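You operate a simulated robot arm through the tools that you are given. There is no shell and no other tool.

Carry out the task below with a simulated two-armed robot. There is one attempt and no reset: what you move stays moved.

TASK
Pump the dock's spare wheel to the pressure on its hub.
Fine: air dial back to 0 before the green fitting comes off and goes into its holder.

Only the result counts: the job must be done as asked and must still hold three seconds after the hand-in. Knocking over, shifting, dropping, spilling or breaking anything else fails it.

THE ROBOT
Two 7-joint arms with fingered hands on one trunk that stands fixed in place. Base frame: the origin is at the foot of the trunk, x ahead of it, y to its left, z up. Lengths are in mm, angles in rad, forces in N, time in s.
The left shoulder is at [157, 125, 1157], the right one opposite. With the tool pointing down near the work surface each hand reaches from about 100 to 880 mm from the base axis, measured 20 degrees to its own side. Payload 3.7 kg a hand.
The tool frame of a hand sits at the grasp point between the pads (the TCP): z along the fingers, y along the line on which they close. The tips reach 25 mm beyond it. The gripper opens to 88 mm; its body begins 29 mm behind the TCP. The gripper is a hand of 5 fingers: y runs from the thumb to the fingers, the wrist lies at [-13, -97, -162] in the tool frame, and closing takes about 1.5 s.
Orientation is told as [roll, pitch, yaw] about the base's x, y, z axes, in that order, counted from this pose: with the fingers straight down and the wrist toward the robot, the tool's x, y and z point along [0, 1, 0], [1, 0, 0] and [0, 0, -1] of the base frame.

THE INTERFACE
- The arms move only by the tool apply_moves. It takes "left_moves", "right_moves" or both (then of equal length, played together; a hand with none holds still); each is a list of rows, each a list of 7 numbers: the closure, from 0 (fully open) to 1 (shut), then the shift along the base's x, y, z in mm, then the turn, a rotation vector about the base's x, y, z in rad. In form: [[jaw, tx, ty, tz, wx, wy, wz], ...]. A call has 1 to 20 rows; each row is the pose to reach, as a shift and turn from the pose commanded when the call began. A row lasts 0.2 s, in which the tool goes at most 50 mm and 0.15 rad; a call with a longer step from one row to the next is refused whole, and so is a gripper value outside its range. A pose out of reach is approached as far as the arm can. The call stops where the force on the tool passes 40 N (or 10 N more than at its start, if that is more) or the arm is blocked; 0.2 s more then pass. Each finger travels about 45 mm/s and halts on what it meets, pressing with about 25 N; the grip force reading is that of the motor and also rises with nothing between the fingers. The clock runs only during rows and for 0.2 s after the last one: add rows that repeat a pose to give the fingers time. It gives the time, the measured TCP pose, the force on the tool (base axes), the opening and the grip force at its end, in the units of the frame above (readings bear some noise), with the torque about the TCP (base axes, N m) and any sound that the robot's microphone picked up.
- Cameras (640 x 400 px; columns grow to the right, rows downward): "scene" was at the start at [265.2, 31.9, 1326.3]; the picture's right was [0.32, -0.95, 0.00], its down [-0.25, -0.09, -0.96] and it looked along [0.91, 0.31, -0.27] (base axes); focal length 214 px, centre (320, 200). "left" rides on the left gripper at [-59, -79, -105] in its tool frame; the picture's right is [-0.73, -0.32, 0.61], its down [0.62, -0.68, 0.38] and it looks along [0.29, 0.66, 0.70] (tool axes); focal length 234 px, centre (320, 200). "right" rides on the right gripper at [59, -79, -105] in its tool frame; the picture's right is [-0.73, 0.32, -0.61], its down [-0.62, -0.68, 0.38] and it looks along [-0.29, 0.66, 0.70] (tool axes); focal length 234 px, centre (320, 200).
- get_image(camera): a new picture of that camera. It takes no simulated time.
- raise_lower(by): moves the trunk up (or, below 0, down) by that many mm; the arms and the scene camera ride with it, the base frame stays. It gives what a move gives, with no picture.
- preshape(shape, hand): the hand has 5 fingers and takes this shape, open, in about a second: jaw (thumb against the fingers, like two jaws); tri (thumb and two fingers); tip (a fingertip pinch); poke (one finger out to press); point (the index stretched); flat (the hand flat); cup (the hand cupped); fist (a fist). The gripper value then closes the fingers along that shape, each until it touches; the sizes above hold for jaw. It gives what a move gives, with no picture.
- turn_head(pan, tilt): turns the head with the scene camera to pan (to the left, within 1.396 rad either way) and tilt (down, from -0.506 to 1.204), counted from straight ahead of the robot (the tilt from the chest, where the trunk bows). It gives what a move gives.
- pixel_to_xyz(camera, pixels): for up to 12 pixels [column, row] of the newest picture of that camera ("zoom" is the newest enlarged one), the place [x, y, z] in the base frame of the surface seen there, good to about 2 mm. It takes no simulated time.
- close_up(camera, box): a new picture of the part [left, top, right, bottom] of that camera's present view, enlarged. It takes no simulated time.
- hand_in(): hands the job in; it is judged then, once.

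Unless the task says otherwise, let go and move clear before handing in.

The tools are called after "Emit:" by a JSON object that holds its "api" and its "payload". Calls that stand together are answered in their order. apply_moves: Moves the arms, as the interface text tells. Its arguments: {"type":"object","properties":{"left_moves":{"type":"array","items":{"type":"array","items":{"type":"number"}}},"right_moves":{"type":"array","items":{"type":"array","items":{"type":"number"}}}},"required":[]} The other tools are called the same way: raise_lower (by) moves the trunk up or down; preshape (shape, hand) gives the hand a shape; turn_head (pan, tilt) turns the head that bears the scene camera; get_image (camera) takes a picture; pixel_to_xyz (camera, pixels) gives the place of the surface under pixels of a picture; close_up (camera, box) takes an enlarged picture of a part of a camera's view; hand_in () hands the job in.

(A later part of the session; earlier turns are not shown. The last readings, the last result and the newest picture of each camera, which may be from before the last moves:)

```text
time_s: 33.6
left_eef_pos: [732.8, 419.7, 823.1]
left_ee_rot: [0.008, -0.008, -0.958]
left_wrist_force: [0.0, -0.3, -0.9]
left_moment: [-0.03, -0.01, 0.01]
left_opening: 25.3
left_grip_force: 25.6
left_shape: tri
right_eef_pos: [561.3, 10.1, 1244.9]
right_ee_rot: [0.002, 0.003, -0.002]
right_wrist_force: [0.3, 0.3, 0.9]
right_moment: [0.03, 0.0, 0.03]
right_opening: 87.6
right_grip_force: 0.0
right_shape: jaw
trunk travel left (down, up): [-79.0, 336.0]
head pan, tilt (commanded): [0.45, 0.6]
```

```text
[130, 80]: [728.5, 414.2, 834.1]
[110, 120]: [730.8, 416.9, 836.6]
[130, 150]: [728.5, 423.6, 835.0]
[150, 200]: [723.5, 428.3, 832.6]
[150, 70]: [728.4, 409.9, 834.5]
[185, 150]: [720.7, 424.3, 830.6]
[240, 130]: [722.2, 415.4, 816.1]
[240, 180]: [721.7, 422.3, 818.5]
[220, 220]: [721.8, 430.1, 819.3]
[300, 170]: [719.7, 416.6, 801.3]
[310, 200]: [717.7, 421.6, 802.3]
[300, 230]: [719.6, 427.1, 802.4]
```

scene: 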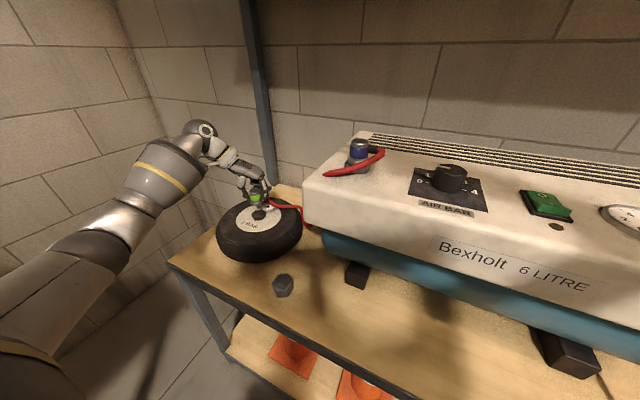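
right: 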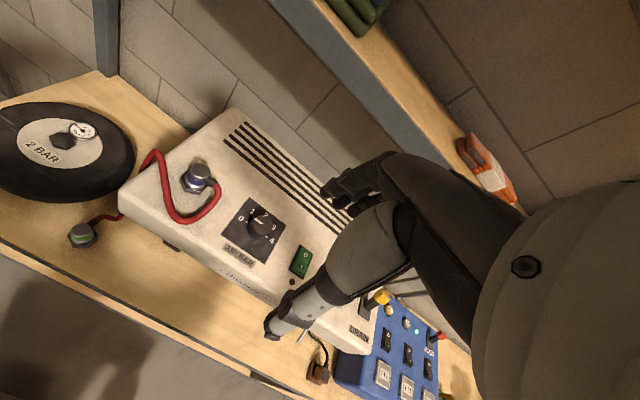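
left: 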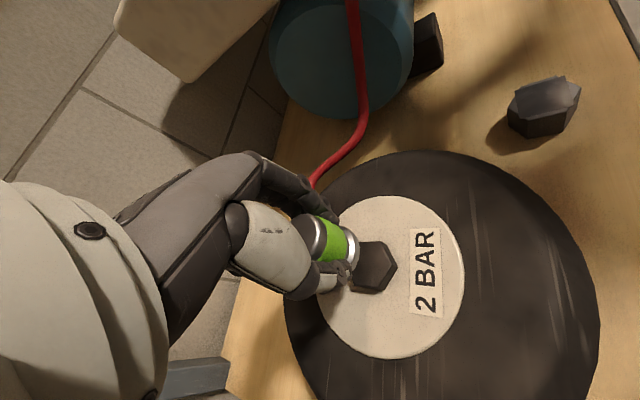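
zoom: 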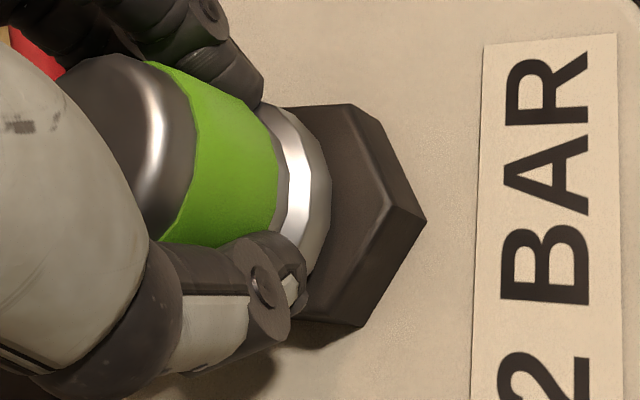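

Both cameras agree: the hex centre is about (731.4,420) while the fitting's axis is near (738,422.5). I'll lift slightly, shift by (−7,−2.3), and recheck.

Emit:
{"api": "apply_moves", "payload": {"left_moves": [[1, 0, 0, 4, 0, 0, 0], [1, -4, -1, 4, 0, 0, 0], [1, -7, -2.3, 4, 0, 0, 0], [1, -7, -2.3, 4, 0, 0, 0]]}}

Emit:
{"api": "close_up", "payload": {"camera": "left", "box": [290, 200, 418, 300]}}

Emit:
{"api": "pixel_to_xyz", "payload": {"camera": "zoom", "pixels": [[240, 130], [240, 155], [240, 180], [230, 200], [220, 220], [300, 170], [305, 185], [310, 200], [300, 230], [170, 150], [180, 180], [150, 200]]}}

Emit:
{"api": "close_up", "payload": {"camera": "scene", "box": [248, 194, 278, 224]}}

Emit:
{"api": "pixel_to_xyz", "payload": {"camera": "zoom", "pixels": [[240, 140], [250, 150], [260, 160], [230, 150], [270, 150], [240, 180], [260, 185], [250, 225], [230, 225], [270, 225], [240, 60], [250, 90]]}}

```text
time_s: 34.6
left_eef_pos: [725.2, 417.6, 826.5]
left_ee_rot: [0.008, -0.008, -0.959]
left_wrist_force: [-0.4, 0.0, -0.5]
left_moment: [-0.03, 0.02, -0.02]
left_opening: 25.6
left_grip_force: 24.8
left_shape: tri
right_eef_pos: [559.6, 10.6, 1244.8]
right_ee_rot: [-0.001, 0.001, 0.001]
right_wrist_force: [-0.5, -0.8, -0.2]
right_moment: [0.0, 0.03, 0.02]
right_opening: 87.6
right_grip_force: 0.0
right_shape: jaw
trunk travel left (down, up): [-79.0, 336.0]
head pan, tilt (commanded): [0.45, 0.6]
```

```text
4.00 times, centred on (354, 250) of left
```

zoom: 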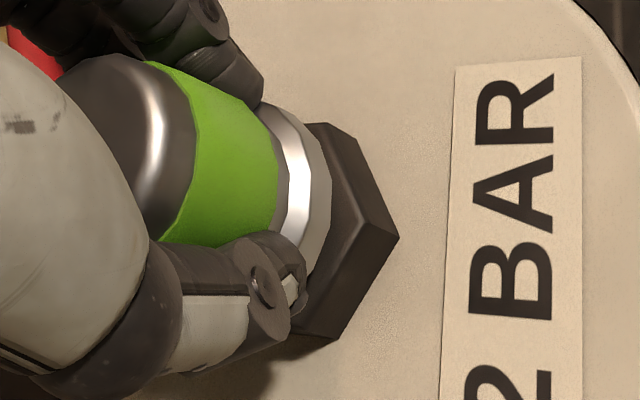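

```text
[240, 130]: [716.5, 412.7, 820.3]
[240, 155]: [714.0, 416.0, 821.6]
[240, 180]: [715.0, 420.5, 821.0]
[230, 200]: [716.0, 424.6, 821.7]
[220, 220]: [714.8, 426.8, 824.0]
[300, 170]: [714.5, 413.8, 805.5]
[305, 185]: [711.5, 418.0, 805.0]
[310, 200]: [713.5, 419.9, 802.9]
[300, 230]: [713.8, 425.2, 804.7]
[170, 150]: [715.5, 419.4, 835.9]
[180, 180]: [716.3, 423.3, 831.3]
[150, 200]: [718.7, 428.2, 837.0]
```

```text
13.33 times, centred on (263, 209) of scene
```

zoom: 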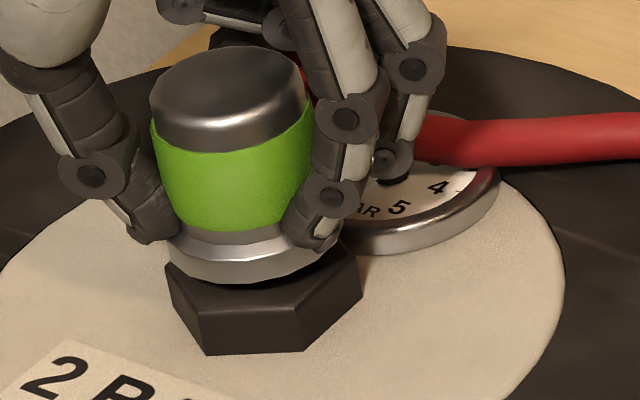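

```text
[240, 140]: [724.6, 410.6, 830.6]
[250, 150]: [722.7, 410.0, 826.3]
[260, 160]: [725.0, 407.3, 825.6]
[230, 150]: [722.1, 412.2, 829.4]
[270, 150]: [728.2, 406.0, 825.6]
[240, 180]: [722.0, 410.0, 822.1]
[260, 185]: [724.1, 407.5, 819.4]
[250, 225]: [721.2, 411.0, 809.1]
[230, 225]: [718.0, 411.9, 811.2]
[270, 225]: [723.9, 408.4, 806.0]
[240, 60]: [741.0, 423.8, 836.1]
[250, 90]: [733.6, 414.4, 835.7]
```

The left view now puts the fitting axis at about (731,419.7), on the hex, while the scene suggests it's still slightly +x. I'll nudge −1.5 in x and press down.

Emit:
{"api": "apply_moves", "payload": {"left_moves": [[1, -1.5, 0, 0, 0, 0, 0], [1, -1.5, 0, -3, 0, 0, 0], [1, -1.5, 0, -6, 0, 0, 0], [1, -1.5, 0, -8, 0, 0, 0], [1, -1.5, 0, -10, 0, 0, 0], [1, -1.5, 0, -10, 0, 0, 0]]}}

Emit:
{"api": "close_up", "payload": {"camera": "left", "box": [290, 200, 418, 300]}}

Emit:
{"api": "close_up", "payload": {"camera": "scene", "box": [248, 194, 278, 224]}}

```text
time_s: 36.0
left_eef_pos: [723.9, 417.5, 818.6]
left_ee_rot: [0.009, -0.01, -0.957]
left_wrist_force: [5.6, -0.8, 10.3]
left_moment: [-0.05, -0.21, 0.05]
left_opening: 25.8
left_grip_force: 25.1
left_shape: tri
right_eef_pos: [560.2, 10.3, 1246.5]
right_ee_rot: [0.0, -0.001, -0.001]
right_wrist_force: [0.8, -0.3, -1.4]
right_moment: [0.0, -0.04, 0.01]
right_opening: 87.9
right_grip_force: 0.1
right_shape: jaw
trunk travel left (down, up): [-79.0, 336.0]
head pan, tilt (commanded): [0.45, 0.6]
heard: snap
```

```text
4.00 times, centred on (354, 250) of left
```

zoom: 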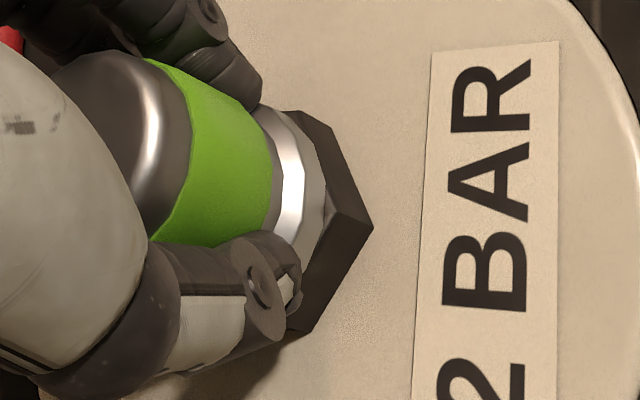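

```text
13.33 times, centred on (263, 209) of scene
```

zoom: 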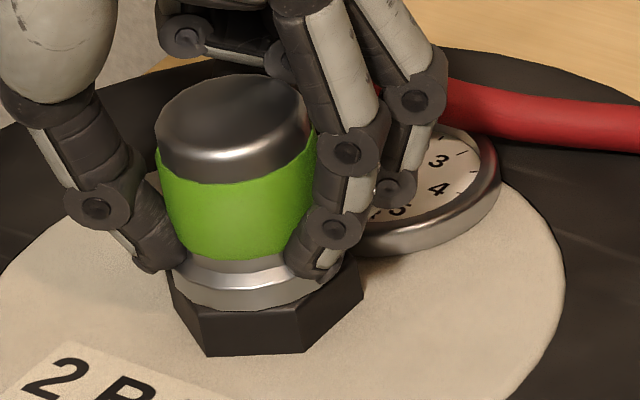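

Snap — the fitting is now latched on the wheel's valve. Before letting go, I'll check where the hose runs relative to my fingers.

Emit:
{"api": "close_up", "payload": {"camera": "scene", "box": [220, 140, 380, 260]}}

Emit:
{"api": "get_image", "payload": {"camera": "left"}}

Emit:
{"api": "get_image", "payload": {"camera": "right"}}

Emit:
{"api": "close_up", "payload": {"camera": "right", "box": [0, 60, 200, 260]}}

```text
3.33 times, centred on (300, 200) of scene
```

zoom: 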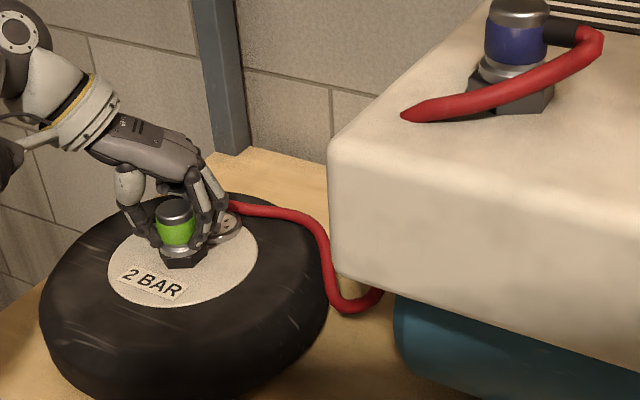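

```text
taken
```

left: 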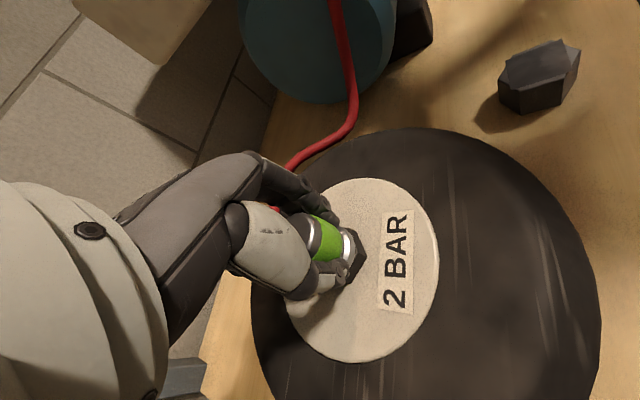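

```text
taken
```

right: 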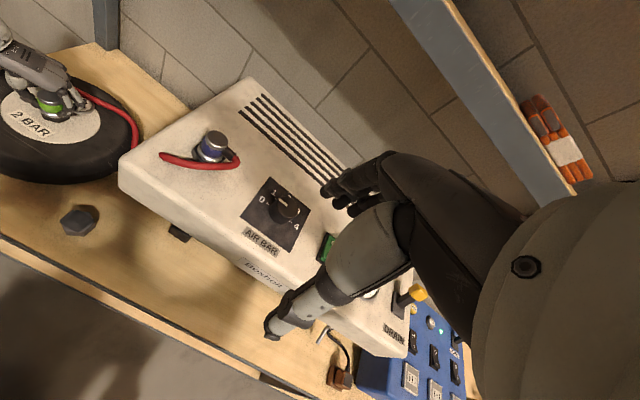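

```text
2.00 times, centred on (100, 160) of right
```

zoom: 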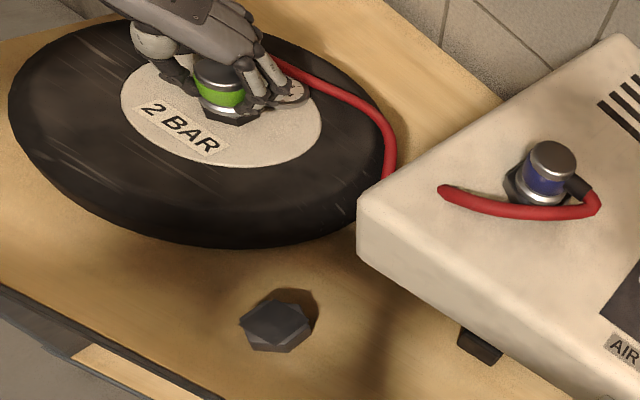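

The hose runs clear behind the fingers, so I'll keep hold of the latched fitting, which saves regrasping it later, and use the right hand on the dial. First I'll measure the knob accurately from the scene and right cameras.

Emit:
{"api": "turn_head", "payload": {"pan": 0.1, "tilt": 0.6}}

Emit:
{"api": "get_image", "payload": {"camera": "scene"}}

Emit:
{"api": "close_up", "payload": {"camera": "right", "box": [220, 160, 340, 260]}}

Emit:
{"api": "pixel_to_xyz", "payload": {"camera": "zoom", "pixels": [[330, 190], [380, 210], [300, 180], [350, 150], [340, 230], [250, 200], [380, 320], [300, 270]]}}

```text
time_s: 36.9
left_eef_pos: [722.4, 417.3, 818.6]
left_ee_rot: [0.008, -0.008, -0.958]
left_wrist_force: [7.9, 0.7, 15.3]
left_moment: [-0.09, -0.31, 0.07]
left_opening: 25.5
left_grip_force: 24.8
left_shape: tri
right_eef_pos: [559.7, 10.2, 1244.2]
right_ee_rot: [0.001, 0.0, 0.001]
right_wrist_force: [0.4, 0.3, -0.4]
right_moment: [-0.02, 0.01, -0.01]
right_opening: 87.8
right_grip_force: 0.0
right_shape: jaw
trunk travel left (down, up): [-79.0, 336.0]
head pan, tilt (commanded): [0.099, 0.6]
```

```text
taken
```

scene: 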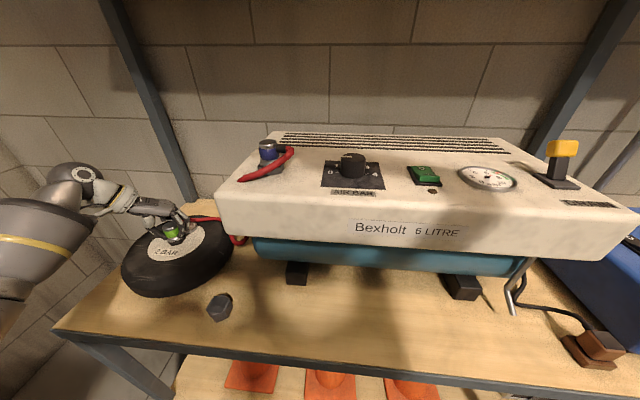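

```text
4.00 times, centred on (280, 210) of right
```

zoom: 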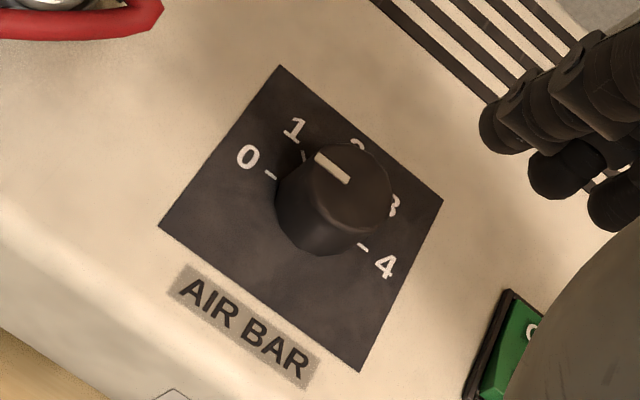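

```text
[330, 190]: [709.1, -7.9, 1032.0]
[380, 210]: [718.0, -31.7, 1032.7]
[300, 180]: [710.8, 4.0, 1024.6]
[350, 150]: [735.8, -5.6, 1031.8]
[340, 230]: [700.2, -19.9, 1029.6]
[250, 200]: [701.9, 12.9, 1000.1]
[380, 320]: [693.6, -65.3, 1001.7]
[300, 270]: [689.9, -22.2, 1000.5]
```

The dial pointer is still at 0. I'll refine the knob centre using the scene close-up too.

Emit:
{"api": "close_up", "payload": {"camera": "scene", "box": [315, 140, 391, 204]}}

Emit:
{"api": "pixel_to_xyz", "payload": {"camera": "zoom", "pixels": [[315, 130], [230, 130], [385, 145], [310, 115], [305, 150], [240, 190], [300, 200], [370, 200], [190, 205], [420, 235], [300, 230], [330, 180]]}}

```text
6.25 times, centred on (353, 172) of scene
```

zoom: 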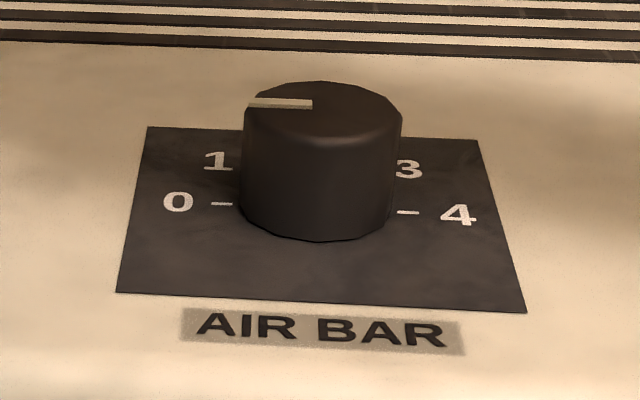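

```text
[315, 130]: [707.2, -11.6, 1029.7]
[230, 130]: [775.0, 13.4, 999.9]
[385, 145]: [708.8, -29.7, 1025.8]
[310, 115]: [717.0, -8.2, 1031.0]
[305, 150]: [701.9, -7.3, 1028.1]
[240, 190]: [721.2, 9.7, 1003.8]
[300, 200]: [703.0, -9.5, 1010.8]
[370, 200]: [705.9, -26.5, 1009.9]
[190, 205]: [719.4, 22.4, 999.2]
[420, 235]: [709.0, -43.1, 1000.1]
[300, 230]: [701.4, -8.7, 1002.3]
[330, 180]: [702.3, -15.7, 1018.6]
```

The knob axis is at about (718,−13), radius about 21, top z≈1031, over a panel at z≈999.5. I'll shape the right hand to tri, bring it above the knob at yaw +45°, and ease the left hand's preload by 2 mm.

Emit:
{"api": "preshape", "payload": {"hand": "right", "shape": "tri"}}

Emit:
{"api": "apply_moves", "payload": {"left_moves": [[1, 0.3, 0, 0.5, 0, 0, 0], [1, 0.6, 0, 1, 0, 0, 0], [1, 1, 0, 1.5, 0, 0, 0], [1, 1, 0, 2, 0, 0, 0], [1, 1, 0, 2, 0, 0, 0], [1, 1, 0, 2, 0, 0, 0], [1, 1, 0, 2, 0, 0, 0], [1, 1, 0, 2, 0, 0, 0]], "right_moves": [[0, 20, -3, -15, 0, 0, 0.11], [0, 45, -6, -35, 0, 0, 0.225], [0, 70, -10, -55, 0, 0, 0.34], [0, 95, -14, -75, 0, 0, 0.45], [0, 120, -18, -95, 0, 0, 0.565], [0, 140, -21, -115, 0, 0, 0.68], [0, 158, -23.5, -135, 0, 0, 0.785], [0, 158, -23.5, -135, 0, 0, 0.785]]}}

Emit:
{"api": "get_image", "payload": {"camera": "scene"}}

Emit:
{"api": "get_image", "payload": {"camera": "right"}}

```text
time_s: 37.8
left_eef_pos: [723.6, 417.2, 819.1]
left_ee_rot: [0.01, -0.009, -0.958]
left_wrist_force: [8.5, 0.9, 18.2]
left_moment: [-0.06, -0.31, 0.1]
left_opening: 26.3
left_grip_force: 25.7
left_shape: tri
right_eef_pos: [558.5, 9.5, 1245.4]
right_ee_rot: [0.001, 0.0, -0.001]
right_wrist_force: [0.1, 0.1, -0.2]
right_moment: [-0.01, 0.02, -0.01]
right_opening: 87.7
right_grip_force: 0.0
right_shape: tri
trunk travel left (down, up): [-79.0, 336.0]
head pan, tilt (commanded): [0.099, 0.6]
```

```text
time_s: 39.5
left_eef_pos: [723.3, 417.5, 818.3]
left_ee_rot: [0.007, -0.003, -0.959]
left_wrist_force: [0.1, 3.6, 7.8]
left_moment: [0.05, -0.04, 0.07]
left_opening: 25.7
left_grip_force: 24.6
left_shape: tri
right_eef_pos: [717.8, -13.0, 1109.9]
right_ee_rot: [-0.001, -0.001, 0.784]
right_wrist_force: [-0.1, 0.1, -0.4]
right_moment: [-0.02, 0.01, -0.04]
right_opening: 87.7
right_grip_force: 0.1
right_shape: tri
trunk travel left (down, up): [-79.0, 336.0]
head pan, tilt (commanded): [0.099, 0.6]
```

```text
taken
```

scene: 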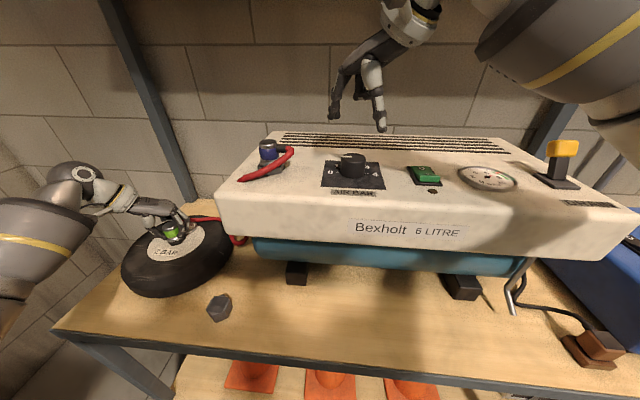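

```text
taken
```

right: 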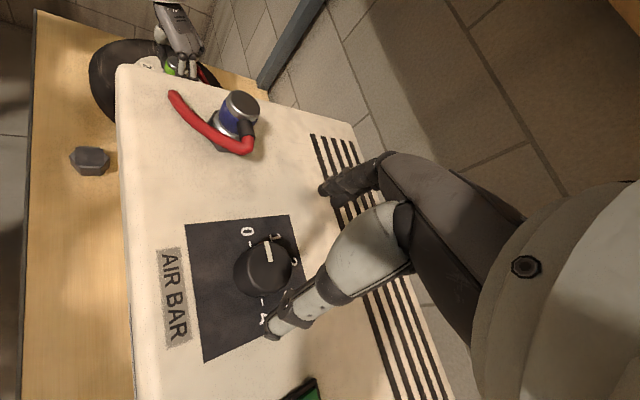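

The right hand is above the knob at yaw +45°. I'll test in free air that it can swing to yaw −45° (the full turn needed), then bring it back.

Emit:
{"api": "apply_moves", "payload": {"right_moves": [[0, 0, 0, 0, 0, 0, -0.14], [0, 0, 0, 0, 0, 0, -0.28], [0, 0, 0, 0, 0, 0, -0.42], [0, 0, 0, 0, 0, 0, -0.56], [0, 0, 0, 0, 0, 0, -0.7], [0, 0, 0, 0, 0, 0, -0.84], [0, 0, 0, 0, 0, 0, -0.98], [0, 0, 0, 0, 0, 0, -1.12], [0, 0, 0, 0, 0, 0, -1.26], [0, 0, 0, 0, 0, 0, -1.4], [0, 0, 0, 0, 0, 0, -1.54], [0, 0, 0, 0, 0, 0, -1.65], [0, 0, 0, 0, 0, 0, -1.65]]}}

Emit:
{"api": "get_image", "payload": {"camera": "right"}}

Emit:
{"api": "get_image", "payload": {"camera": "scene"}}

```text
time_s: 42.4
left_eef_pos: [723.4, 417.7, 819.9]
left_ee_rot: [0.006, -0.009, -0.958]
left_wrist_force: [-1.4, 1.2, 3.8]
left_moment: [0.02, -0.01, -0.01]
left_opening: 25.4
left_grip_force: 24.9
left_shape: tri
right_eef_pos: [717.4, -12.8, 1111.3]
right_ee_rot: [0.001, -0.001, -0.866]
right_wrist_force: [-0.8, 0.0, -0.9]
right_moment: [0.0, -0.03, 0.0]
right_opening: 87.7
right_grip_force: 0.0
right_shape: tri
trunk travel left (down, up): [-79.0, 336.0]
head pan, tilt (commanded): [0.099, 0.6]
```

```text
taken
```

right: 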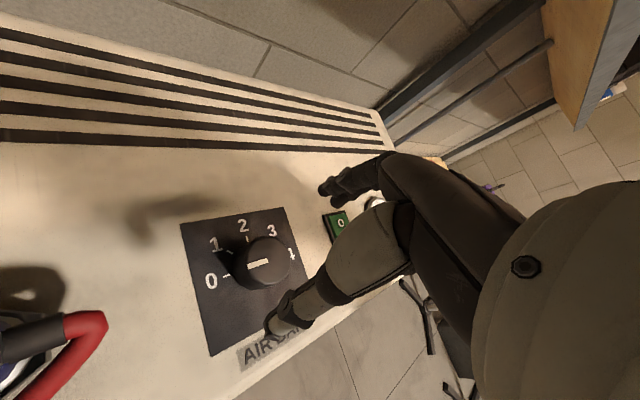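

```text
taken
```

scene: 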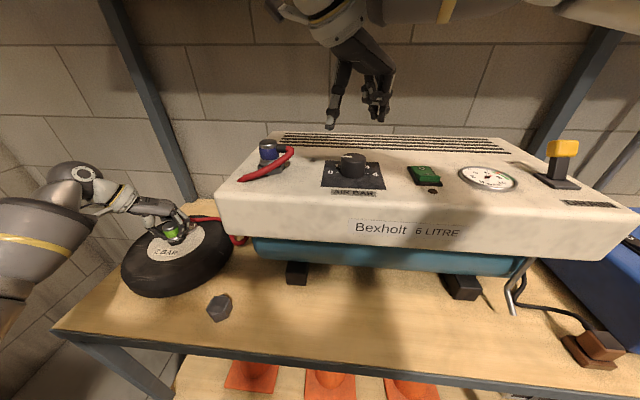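

The swing to −0.87 rad works, and from here the pointer clearly points at 0 (right image (250,267)). I'll use this view to double-check the knob centre, then rotate back.

Emit:
{"api": "close_up", "payload": {"camera": "right", "box": [170, 200, 330, 360]}}

Emit:
{"api": "pixel_to_xyz", "payload": {"camera": "zoom", "pixels": [[250, 175], [340, 170], [300, 130], [270, 215], [300, 160], [220, 195], [390, 135], [320, 205]]}}

Emit:
{"api": "apply_moves", "payload": {"right_moves": [[0, 0, 0, 0, 0, 0, 0.14], [0, 0, 0, 0, 0, 0, 0.28], [0, 0, 0, 0, 0, 0, 0.42], [0, 0, 0, 0, 0, 0, 0.56], [0, 0, 0, 0, 0, 0, 0.7], [0, 0, 0, 0, 0, 0, 0.84], [0, 0, 0, 0, 0, 0, 0.98], [0, 0, 0, 0, 0, 0, 1.12], [0, 0, 0, 0, 0, 0, 1.26], [0, 0, 0, 0, 0, 0, 1.4], [0, 0, 0, 0, 0, 0, 1.54], [0, 0, 0, 0, 0, 0, 1.65], [0, 0, 0, 0, 0, 0, 1.65]]}}

Emit:
{"api": "close_up", "payload": {"camera": "right", "box": [170, 170, 350, 360]}}

Emit:
{"api": "pixel_to_xyz", "payload": {"camera": "right", "pixels": [[265, 265], [285, 255], [255, 250], [265, 285], [250, 270], [285, 275], [250, 240], [262, 305], [340, 193], [325, 188], [270, 335], [290, 320]]}}

```text
2.50 times, centred on (250, 280) of right
```

zoom: 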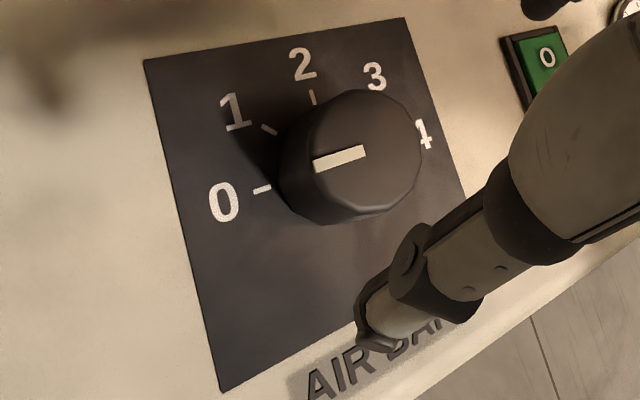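

```text
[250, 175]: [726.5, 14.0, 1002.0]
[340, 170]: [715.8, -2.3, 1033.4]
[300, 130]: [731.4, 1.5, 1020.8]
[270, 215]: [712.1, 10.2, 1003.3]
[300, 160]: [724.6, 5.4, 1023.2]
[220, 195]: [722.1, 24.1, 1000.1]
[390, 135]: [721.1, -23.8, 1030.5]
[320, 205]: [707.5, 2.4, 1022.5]
```

```text
time_s: 45.1
left_eef_pos: [722.7, 417.2, 819.1]
left_ee_rot: [0.007, -0.008, -0.959]
left_wrist_force: [-1.4, 1.6, 3.7]
left_moment: [0.0, 0.0, -0.03]
left_opening: 25.2
left_grip_force: 25.3
left_shape: tri
right_eef_pos: [717.7, -13.6, 1109.6]
right_ee_rot: [0.0, 0.0, 0.786]
right_wrist_force: [0.6, 0.3, 0.4]
right_moment: [-0.01, 0.01, -0.04]
right_opening: 87.5
right_grip_force: 0.1
right_shape: tri
trunk travel left (down, up): [-79.0, 336.0]
head pan, tilt (commanded): [0.099, 0.6]
```

```text
2.11 times, centred on (260, 265) of right
```

zoom: 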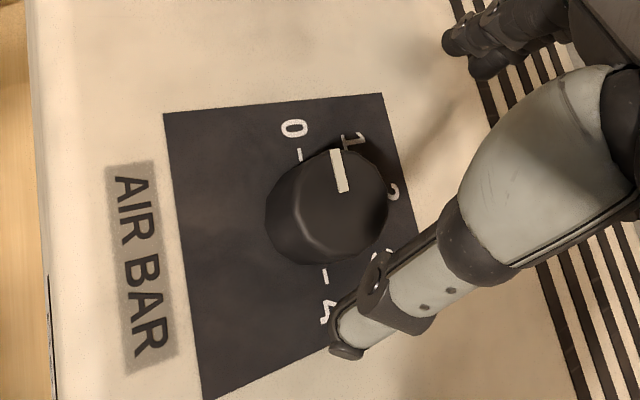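

```text
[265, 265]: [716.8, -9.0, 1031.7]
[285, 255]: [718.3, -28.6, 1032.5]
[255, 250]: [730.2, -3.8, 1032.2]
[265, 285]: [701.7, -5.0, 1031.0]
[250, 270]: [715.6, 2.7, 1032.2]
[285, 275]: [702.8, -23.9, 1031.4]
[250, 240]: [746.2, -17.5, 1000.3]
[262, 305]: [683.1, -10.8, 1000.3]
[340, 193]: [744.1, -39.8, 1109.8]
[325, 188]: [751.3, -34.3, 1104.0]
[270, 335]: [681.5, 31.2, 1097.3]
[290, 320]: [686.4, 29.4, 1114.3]
```

I'll take a fresh right image at this yaw to find where the thumb and fingers sit relative to the knob axis before descending.

Emit:
{"api": "get_image", "payload": {"camera": "right"}}

Emit:
{"api": "pixel_to_xyz", "payload": {"camera": "right", "pixels": [[268, 255], [262, 240], [275, 265], [245, 265], [285, 262], [265, 285], [342, 187], [325, 188], [350, 182], [272, 330], [290, 315], [320, 290]]}}

Emit:
{"api": "close_up", "payload": {"camera": "right", "box": [300, 140, 400, 240]}}

Emit:
{"api": "pixel_to_xyz", "payload": {"camera": "zoom", "pixels": [[165, 180], [190, 230], [230, 180], [260, 210], [300, 150], [220, 160]]}}

```text
taken
```

right: 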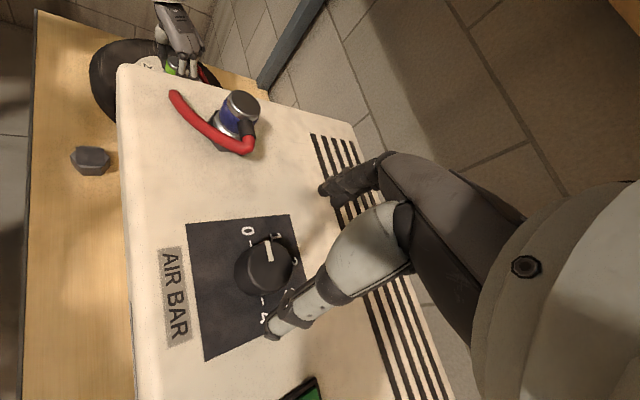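

```text
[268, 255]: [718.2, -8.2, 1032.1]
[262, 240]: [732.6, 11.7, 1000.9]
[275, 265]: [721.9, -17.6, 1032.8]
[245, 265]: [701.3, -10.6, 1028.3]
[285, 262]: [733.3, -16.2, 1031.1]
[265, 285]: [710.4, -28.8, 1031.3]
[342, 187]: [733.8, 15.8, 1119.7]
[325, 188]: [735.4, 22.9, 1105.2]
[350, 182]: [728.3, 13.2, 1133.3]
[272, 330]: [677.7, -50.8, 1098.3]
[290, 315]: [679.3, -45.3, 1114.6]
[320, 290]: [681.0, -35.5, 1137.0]
```

```text
4.00 times, centred on (350, 190) of right
```

zoom: 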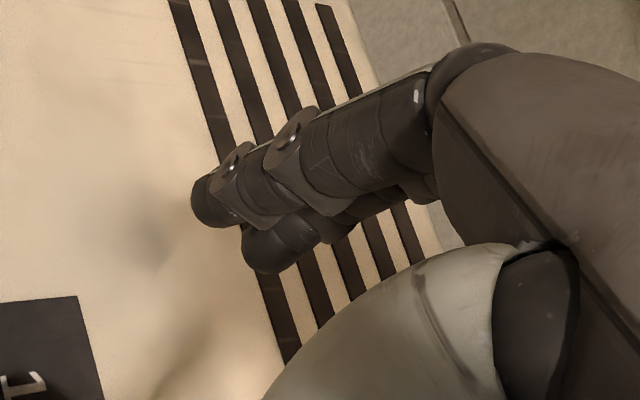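

```text
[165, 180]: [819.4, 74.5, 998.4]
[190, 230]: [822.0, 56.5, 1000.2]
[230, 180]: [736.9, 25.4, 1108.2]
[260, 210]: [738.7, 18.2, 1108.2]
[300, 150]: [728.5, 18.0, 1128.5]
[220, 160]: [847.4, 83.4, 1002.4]
```

The tri grasp centre is about 7 mm toward the middle finger (tool x≈−7), so I'll offset the TCP to (713,−8) and descend. First stop is just above the knob at z≈1060.

Emit:
{"api": "apply_moves", "payload": {"right_moves": [[0, -2, 2.5, -20, 0, 0, 0], [0, -4.6, 5.5, -40, 0, 0, 0], [0, -4.6, 5.5, -50, 0, 0, 0], [0, -4.6, 5.5, -50, 0, 0, 0]]}}

Emit:
{"api": "get_image", "payload": {"camera": "right"}}

Emit:
{"api": "close_up", "payload": {"camera": "scene", "box": [270, 60, 430, 220]}}

```text
time_s: 46.1
left_eef_pos: [723.7, 418.3, 819.4]
left_ee_rot: [0.008, -0.007, -0.958]
left_wrist_force: [-1.0, 1.4, 4.4]
left_moment: [0.0, -0.02, 0.0]
left_opening: 25.7
left_grip_force: 25.4
left_shape: tri
right_eef_pos: [713.9, -6.8, 1060.4]
right_ee_rot: [-0.001, -0.001, 0.783]
right_wrist_force: [1.0, 0.2, -0.2]
right_moment: [0.0, 0.01, 0.0]
right_opening: 87.9
right_grip_force: 0.1
right_shape: tri
trunk travel left (down, up): [-79.0, 336.0]
head pan, tilt (commanded): [0.099, 0.6]
```

```text
taken
```

right: 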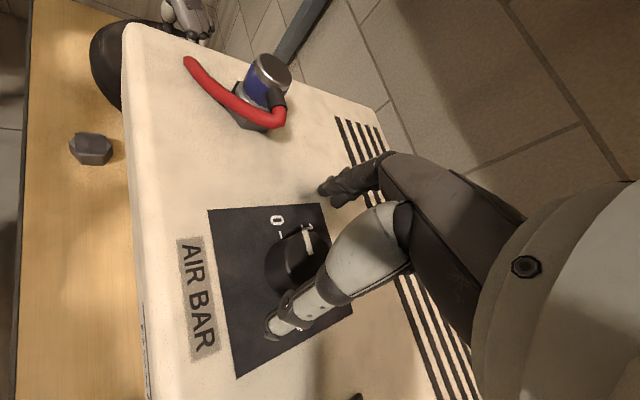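

```text
2.50 times, centred on (350, 140) of scene
```

zoom: 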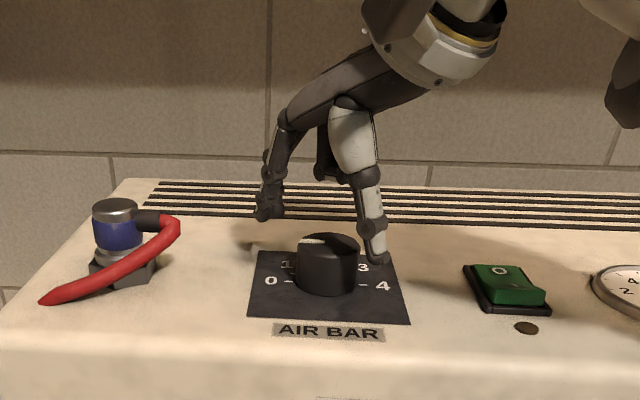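

The knob lies between the thumb and fingers. I'll descend to z≈1028.

Emit:
{"api": "apply_moves", "payload": {"right_moves": [[0, 0, 0, -10, 0, 0, 0], [0, 0, 0, -20, 0, 0, 0], [0, 0, 0, -28, 0, 0, 0], [0, 0, 0, -32, 0, 0, 0], [0, 0, 0, -32, 0, 0, 0]]}}

Emit:
{"api": "get_image", "payload": {"camera": "right"}}

Emit:
{"api": "close_up", "payload": {"camera": "scene", "box": [310, 100, 400, 200]}}

```text
time_s: 47.4
left_eef_pos: [723.4, 417.5, 818.5]
left_ee_rot: [0.006, -0.006, -0.957]
left_wrist_force: [-1.3, 1.5, 4.2]
left_moment: [0.02, 0.0, 0.02]
left_opening: 25.4
left_grip_force: 25.3
left_shape: tri
right_eef_pos: [713.8, -7.3, 1027.6]
right_ee_rot: [0.001, 0.0, 0.783]
right_wrist_force: [0.8, -0.2, -0.4]
right_moment: [0.01, 0.01, 0.04]
right_opening: 87.5
right_grip_force: 0.1
right_shape: tri
trunk travel left (down, up): [-79.0, 336.0]
head pan, tilt (commanded): [0.099, 0.6]
```

```text
taken
```

right: 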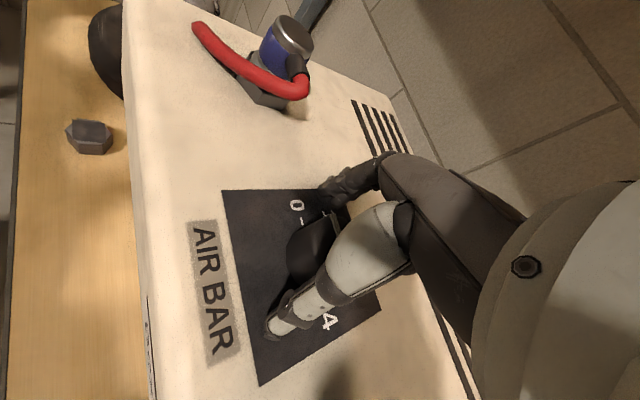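

```text
4.00 times, centred on (355, 150) of scene
```

zoom: 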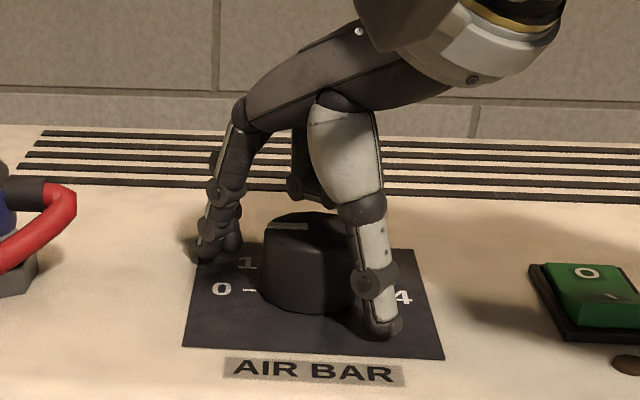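

The thumb and fingers straddle the knob with no contact. I'll close the grip on it.

Emit:
{"api": "apply_moves", "payload": {"right_moves": [[0.3, 0, 0, 0, 0, 0, 0], [0.5, 0, 0, 0, 0, 0, 0], [0.7, 0, 0, 0, 0, 0, 0], [0.9, 0, 0, 0, 0, 0, 0], [1, 0, 0, 0, 0, 0, 0], [1, 0, 0, 0, 0, 0, 0], [1, 0, 0, 0, 0, 0, 0]]}}

Emit:
{"api": "get_image", "payload": {"camera": "right"}}

Emit:
{"api": "close_up", "payload": {"camera": "scene", "box": [310, 100, 400, 200]}}

```text
time_s: 49.0
left_eef_pos: [723.9, 417.4, 818.8]
left_ee_rot: [0.005, -0.008, -0.956]
left_wrist_force: [-1.1, 0.0, 4.4]
left_moment: [-0.06, 0.01, 0.01]
left_opening: 25.5
left_grip_force: 24.6
left_shape: tri
right_eef_pos: [713.2, -7.1, 1027.9]
right_ee_rot: [0.0, 0.003, 0.786]
right_wrist_force: [-3.5, 3.3, -1.3]
right_moment: [0.04, 0.09, 0.06]
right_opening: 30.6
right_grip_force: 24.9
right_shape: tri
trunk travel left (down, up): [-79.0, 336.0]
head pan, tilt (commanded): [0.099, 0.6]
```

```text
taken
```

right: 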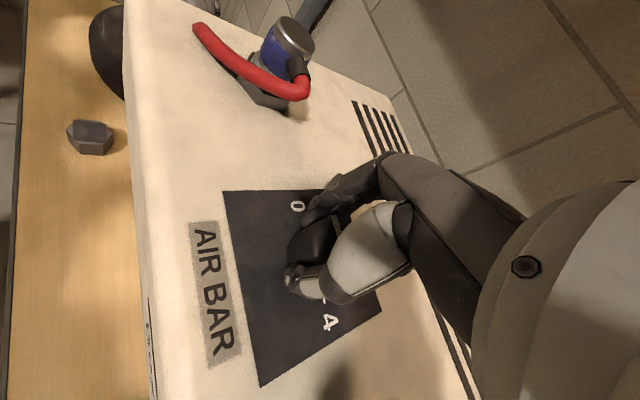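

```text
4.00 times, centred on (355, 150) of scene
```

zoom: 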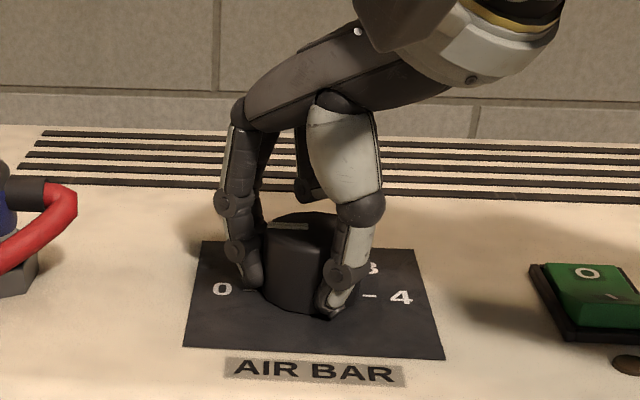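

The grip on the knob is 25 N with only small side forces. I'll turn it clockwise (toward 2) about the knob axis in steps, first about 0.72 rad, then check the pointer.

Emit:
{"api": "apply_moves", "payload": {"right_moves": [[1, 0.7, 0.5, 0, 0, 0, -0.12], [1, 1.5, 1.0, 0, 0, 0, -0.24], [1, 2.3, 1.3, 0, 0, 0, -0.36], [1, 3.2, 1.6, 0, 0, 0, -0.48], [1, 4.1, 1.7, 0, 0, 0, -0.6], [1, 5.0, 1.75, 0, 0, 0, -0.72], [1, 5.0, 1.75, 0, 0, 0, -0.72]]}}

Emit:
{"api": "get_image", "payload": {"camera": "right"}}

Emit:
{"api": "close_up", "payload": {"camera": "scene", "box": [320, 130, 390, 200]}}

```text
time_s: 50.5
left_eef_pos: [724.5, 417.5, 819.4]
left_ee_rot: [0.006, -0.004, -0.958]
left_wrist_force: [-4.0, -2.4, 7.3]
left_moment: [-0.14, 0.01, -0.07]
left_opening: 25.3
left_grip_force: 25.0
left_shape: tri
right_eef_pos: [719.2, -4.2, 1029.4]
right_ee_rot: [0.001, -0.001, 0.063]
right_wrist_force: [7.1, 7.2, -1.1]
right_moment: [0.12, -0.2, 0.09]
right_opening: 29.8
right_grip_force: 24.6
right_shape: tri
trunk travel left (down, up): [-79.0, 336.0]
head pan, tilt (commanded): [0.099, 0.6]
```

```text
taken
```

right: 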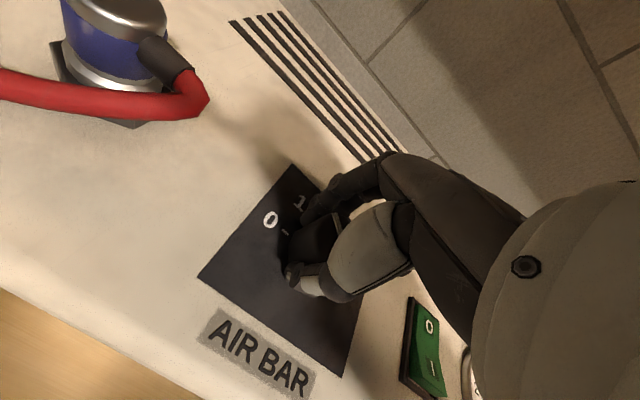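

```text
5.71 times, centred on (355, 165) of scene
```

zoom: 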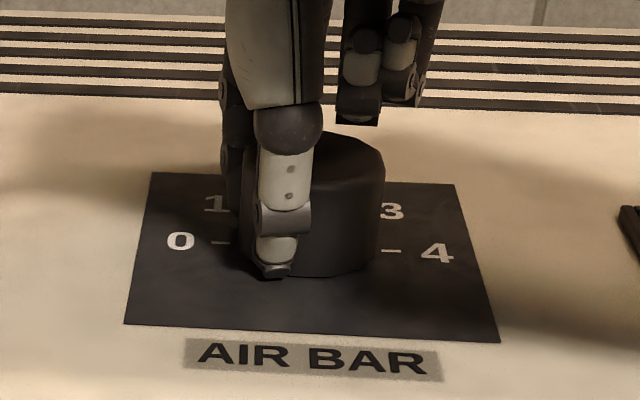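

The side force is about 10 N and the turn went to yaw 0.06. I'll zoom in to see whether the pointer moved with the hand.

Emit:
{"api": "close_up", "payload": {"camera": "right", "box": [260, 160, 380, 320]}}

Emit:
{"api": "close_up", "payload": {"camera": "scene", "box": [340, 145, 372, 177]}}

```text
2.50 times, centred on (320, 240) of right
```

zoom: 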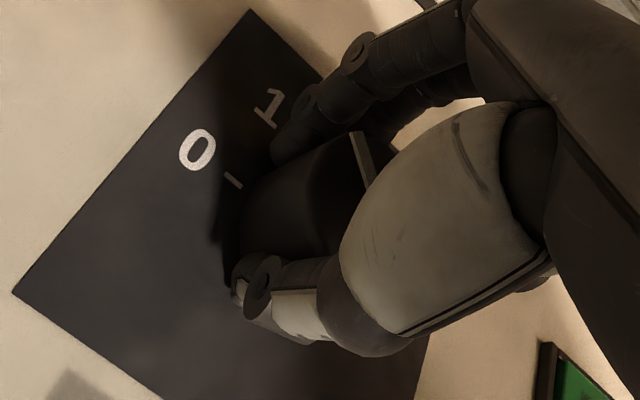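

```text
12.50 times, centred on (356, 161) of scene
```

zoom: 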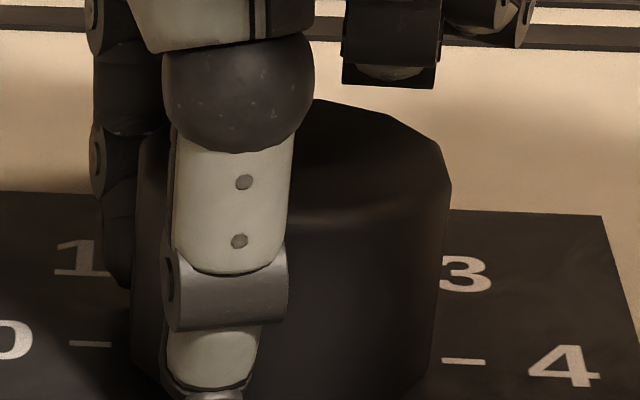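

The pointer is visible at right-zoom (355,135)–(372,180). I'll read its two ends in base coordinates to get the angle.

Emit:
{"api": "close_up", "payload": {"camera": "right", "box": [310, 195, 350, 235]}}

Emit:
{"api": "pixel_to_xyz", "payload": {"camera": "zoom", "pixels": [[280, 100], [300, 150], [320, 200], [340, 250], [240, 200], [260, 260], [220, 300], [380, 120]]}}

```text
10.00 times, centred on (330, 215) of right
```

zoom: 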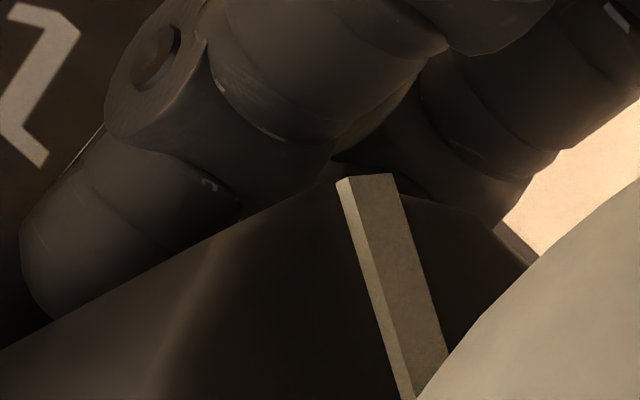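

```text
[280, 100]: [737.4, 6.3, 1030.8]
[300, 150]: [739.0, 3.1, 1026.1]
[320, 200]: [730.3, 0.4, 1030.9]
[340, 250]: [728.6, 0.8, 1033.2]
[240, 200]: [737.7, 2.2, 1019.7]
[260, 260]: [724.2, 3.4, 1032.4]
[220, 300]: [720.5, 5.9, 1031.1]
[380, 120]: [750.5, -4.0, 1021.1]
```

Emit:
{"api": "pixel_to_xyz", "payload": {"camera": "zoom", "pixels": [[372, 190], [380, 220], [390, 250], [400, 290], [410, 320], [418, 350], [425, 375], [365, 210], [385, 290], [400, 350], [350, 185], [335, 190]]}}

```text
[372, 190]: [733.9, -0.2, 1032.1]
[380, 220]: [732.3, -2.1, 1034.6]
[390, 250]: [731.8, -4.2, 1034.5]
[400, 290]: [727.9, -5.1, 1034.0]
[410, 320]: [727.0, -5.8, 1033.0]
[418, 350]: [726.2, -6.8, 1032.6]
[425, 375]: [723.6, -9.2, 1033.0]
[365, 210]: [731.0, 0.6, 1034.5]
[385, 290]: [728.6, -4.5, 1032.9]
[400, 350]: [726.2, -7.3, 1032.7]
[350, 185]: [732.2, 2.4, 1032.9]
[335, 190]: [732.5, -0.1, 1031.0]
```

The pointer now runs from about (723.6,−9.2) to (733.9,−0.2), about 41–49° from the 0 mark, so the knob turns with the hand (about 1 bar). I'll continue by about 0.74 rad, stopping slightly short of 2.

Emit:
{"api": "apply_moves", "payload": {"right_moves": [[1, 1.4, 0.5, 0, 0, 0, -0.12], [1, 2.4, 0.4, 0, 0, 0, -0.24], [1, 3.3, 0.2, 0, 0, 0, -0.36], [1, 4.1, -0.2, 0, 0, 0, -0.48], [1, 4.8, -0.7, 0, 0, 0, -0.6], [1, 5.5, -1.3, 0, 0, 0, -0.72], [1, 5.6, -1.4, 0, 0, 0, -0.74], [1, 5.6, -1.4, 0, 0, 0, -0.74]]}}

Emit:
{"api": "get_image", "payload": {"camera": "right"}}

Emit:
{"api": "close_up", "payload": {"camera": "scene", "box": [335, 140, 375, 180]}}

Emit:
{"api": "close_up", "payload": {"camera": "right", "box": [290, 180, 370, 260]}}

```text
time_s: 52.4
left_eef_pos: [724.2, 418.2, 818.0]
left_ee_rot: [0.008, -0.003, -0.958]
left_wrist_force: [-4.8, -0.2, 10.3]
left_moment: [-0.06, 0.04, -0.06]
left_opening: 25.5
left_grip_force: 24.9
left_shape: tri
right_eef_pos: [724.3, -7.3, 1028.8]
right_ee_rot: [0.0, 0.002, -0.677]
right_wrist_force: [13.9, 2.0, 1.2]
right_moment: [-0.03, -0.36, 0.04]
right_opening: 29.8
right_grip_force: 25.7
right_shape: tri
trunk travel left (down, up): [-79.0, 336.0]
head pan, tilt (commanded): [0.099, 0.6]
```

```text
taken
```

right: 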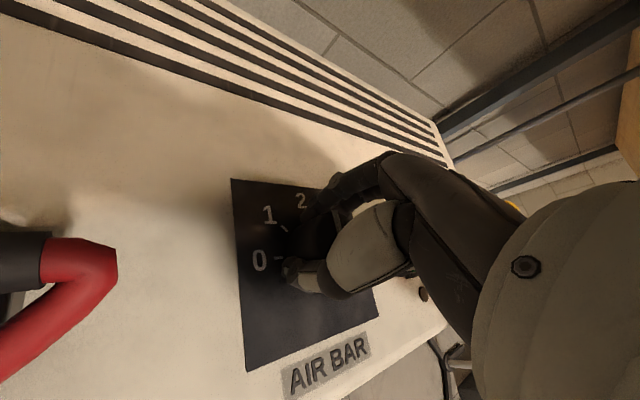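

```text
10.00 times, centred on (355, 160) of scene
```

zoom: 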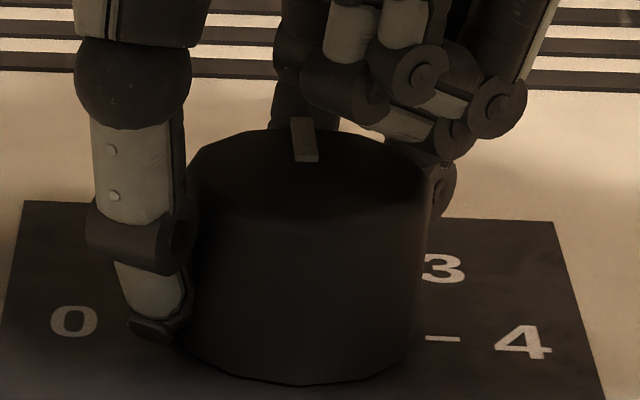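

```text
5.00 times, centred on (330, 220) of right
```

zoom: 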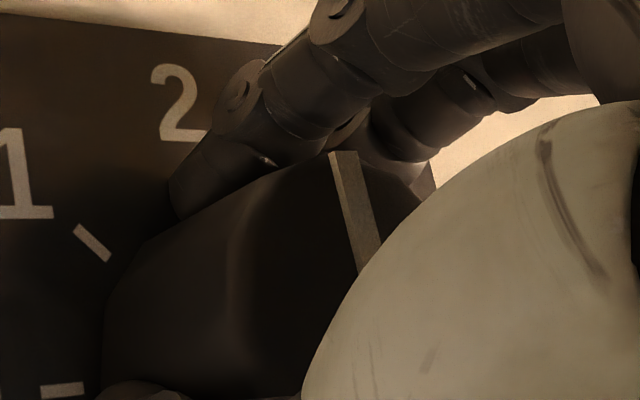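

The pointer now points almost straight away from the robot, close to the 2 mark (scene zoom (303,140)). I'll measure it more finely.

Emit:
{"api": "close_up", "payload": {"camera": "scene", "box": [344, 148, 364, 168]}}

Emit:
{"api": "pixel_to_xyz", "payload": {"camera": "zoom", "pixels": [[300, 75], [300, 90], [305, 105], [308, 120], [310, 135], [290, 75], [315, 75], [295, 105], [318, 105], [300, 150], [320, 150], [310, 160]]}}

Emit:
{"api": "close_up", "payload": {"camera": "right", "box": [314, 195, 354, 235]}}

Emit:
{"api": "pixel_to_xyz", "payload": {"camera": "zoom", "pixels": [[320, 130], [330, 160], [335, 190], [345, 220], [350, 250], [360, 280], [370, 310], [380, 340], [385, 360], [310, 115], [350, 170], [365, 230]]}}

```text
16.00 times, centred on (354, 158) of scene
```

zoom: 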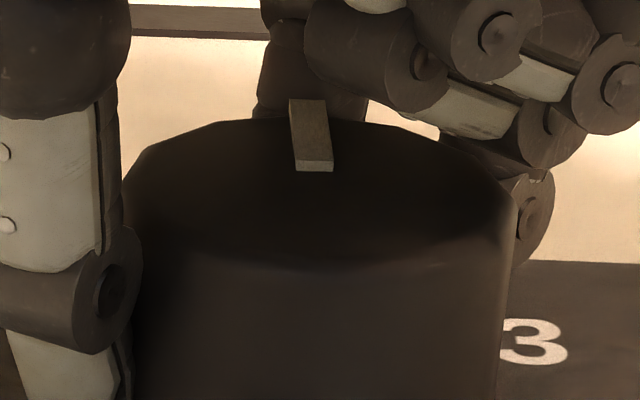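

```text
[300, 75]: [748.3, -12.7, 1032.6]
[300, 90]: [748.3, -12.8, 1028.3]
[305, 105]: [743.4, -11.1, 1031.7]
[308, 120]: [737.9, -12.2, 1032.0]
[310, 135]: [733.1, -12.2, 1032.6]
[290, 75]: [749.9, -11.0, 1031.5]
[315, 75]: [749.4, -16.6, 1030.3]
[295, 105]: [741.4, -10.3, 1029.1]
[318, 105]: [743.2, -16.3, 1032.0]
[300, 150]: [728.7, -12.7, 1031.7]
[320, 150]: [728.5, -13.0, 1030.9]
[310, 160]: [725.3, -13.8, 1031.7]
```

```text
10.00 times, centred on (334, 215) of right
```

zoom: 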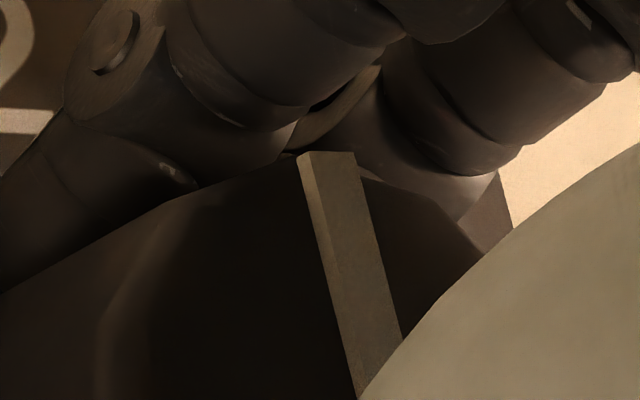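

```text
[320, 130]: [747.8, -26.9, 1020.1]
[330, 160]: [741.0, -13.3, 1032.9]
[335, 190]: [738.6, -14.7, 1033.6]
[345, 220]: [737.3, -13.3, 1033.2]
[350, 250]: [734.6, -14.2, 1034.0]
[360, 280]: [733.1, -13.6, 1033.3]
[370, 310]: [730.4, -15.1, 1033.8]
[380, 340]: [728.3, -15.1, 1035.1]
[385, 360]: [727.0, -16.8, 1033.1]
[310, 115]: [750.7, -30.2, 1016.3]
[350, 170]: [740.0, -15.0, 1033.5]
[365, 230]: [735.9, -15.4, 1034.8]
```

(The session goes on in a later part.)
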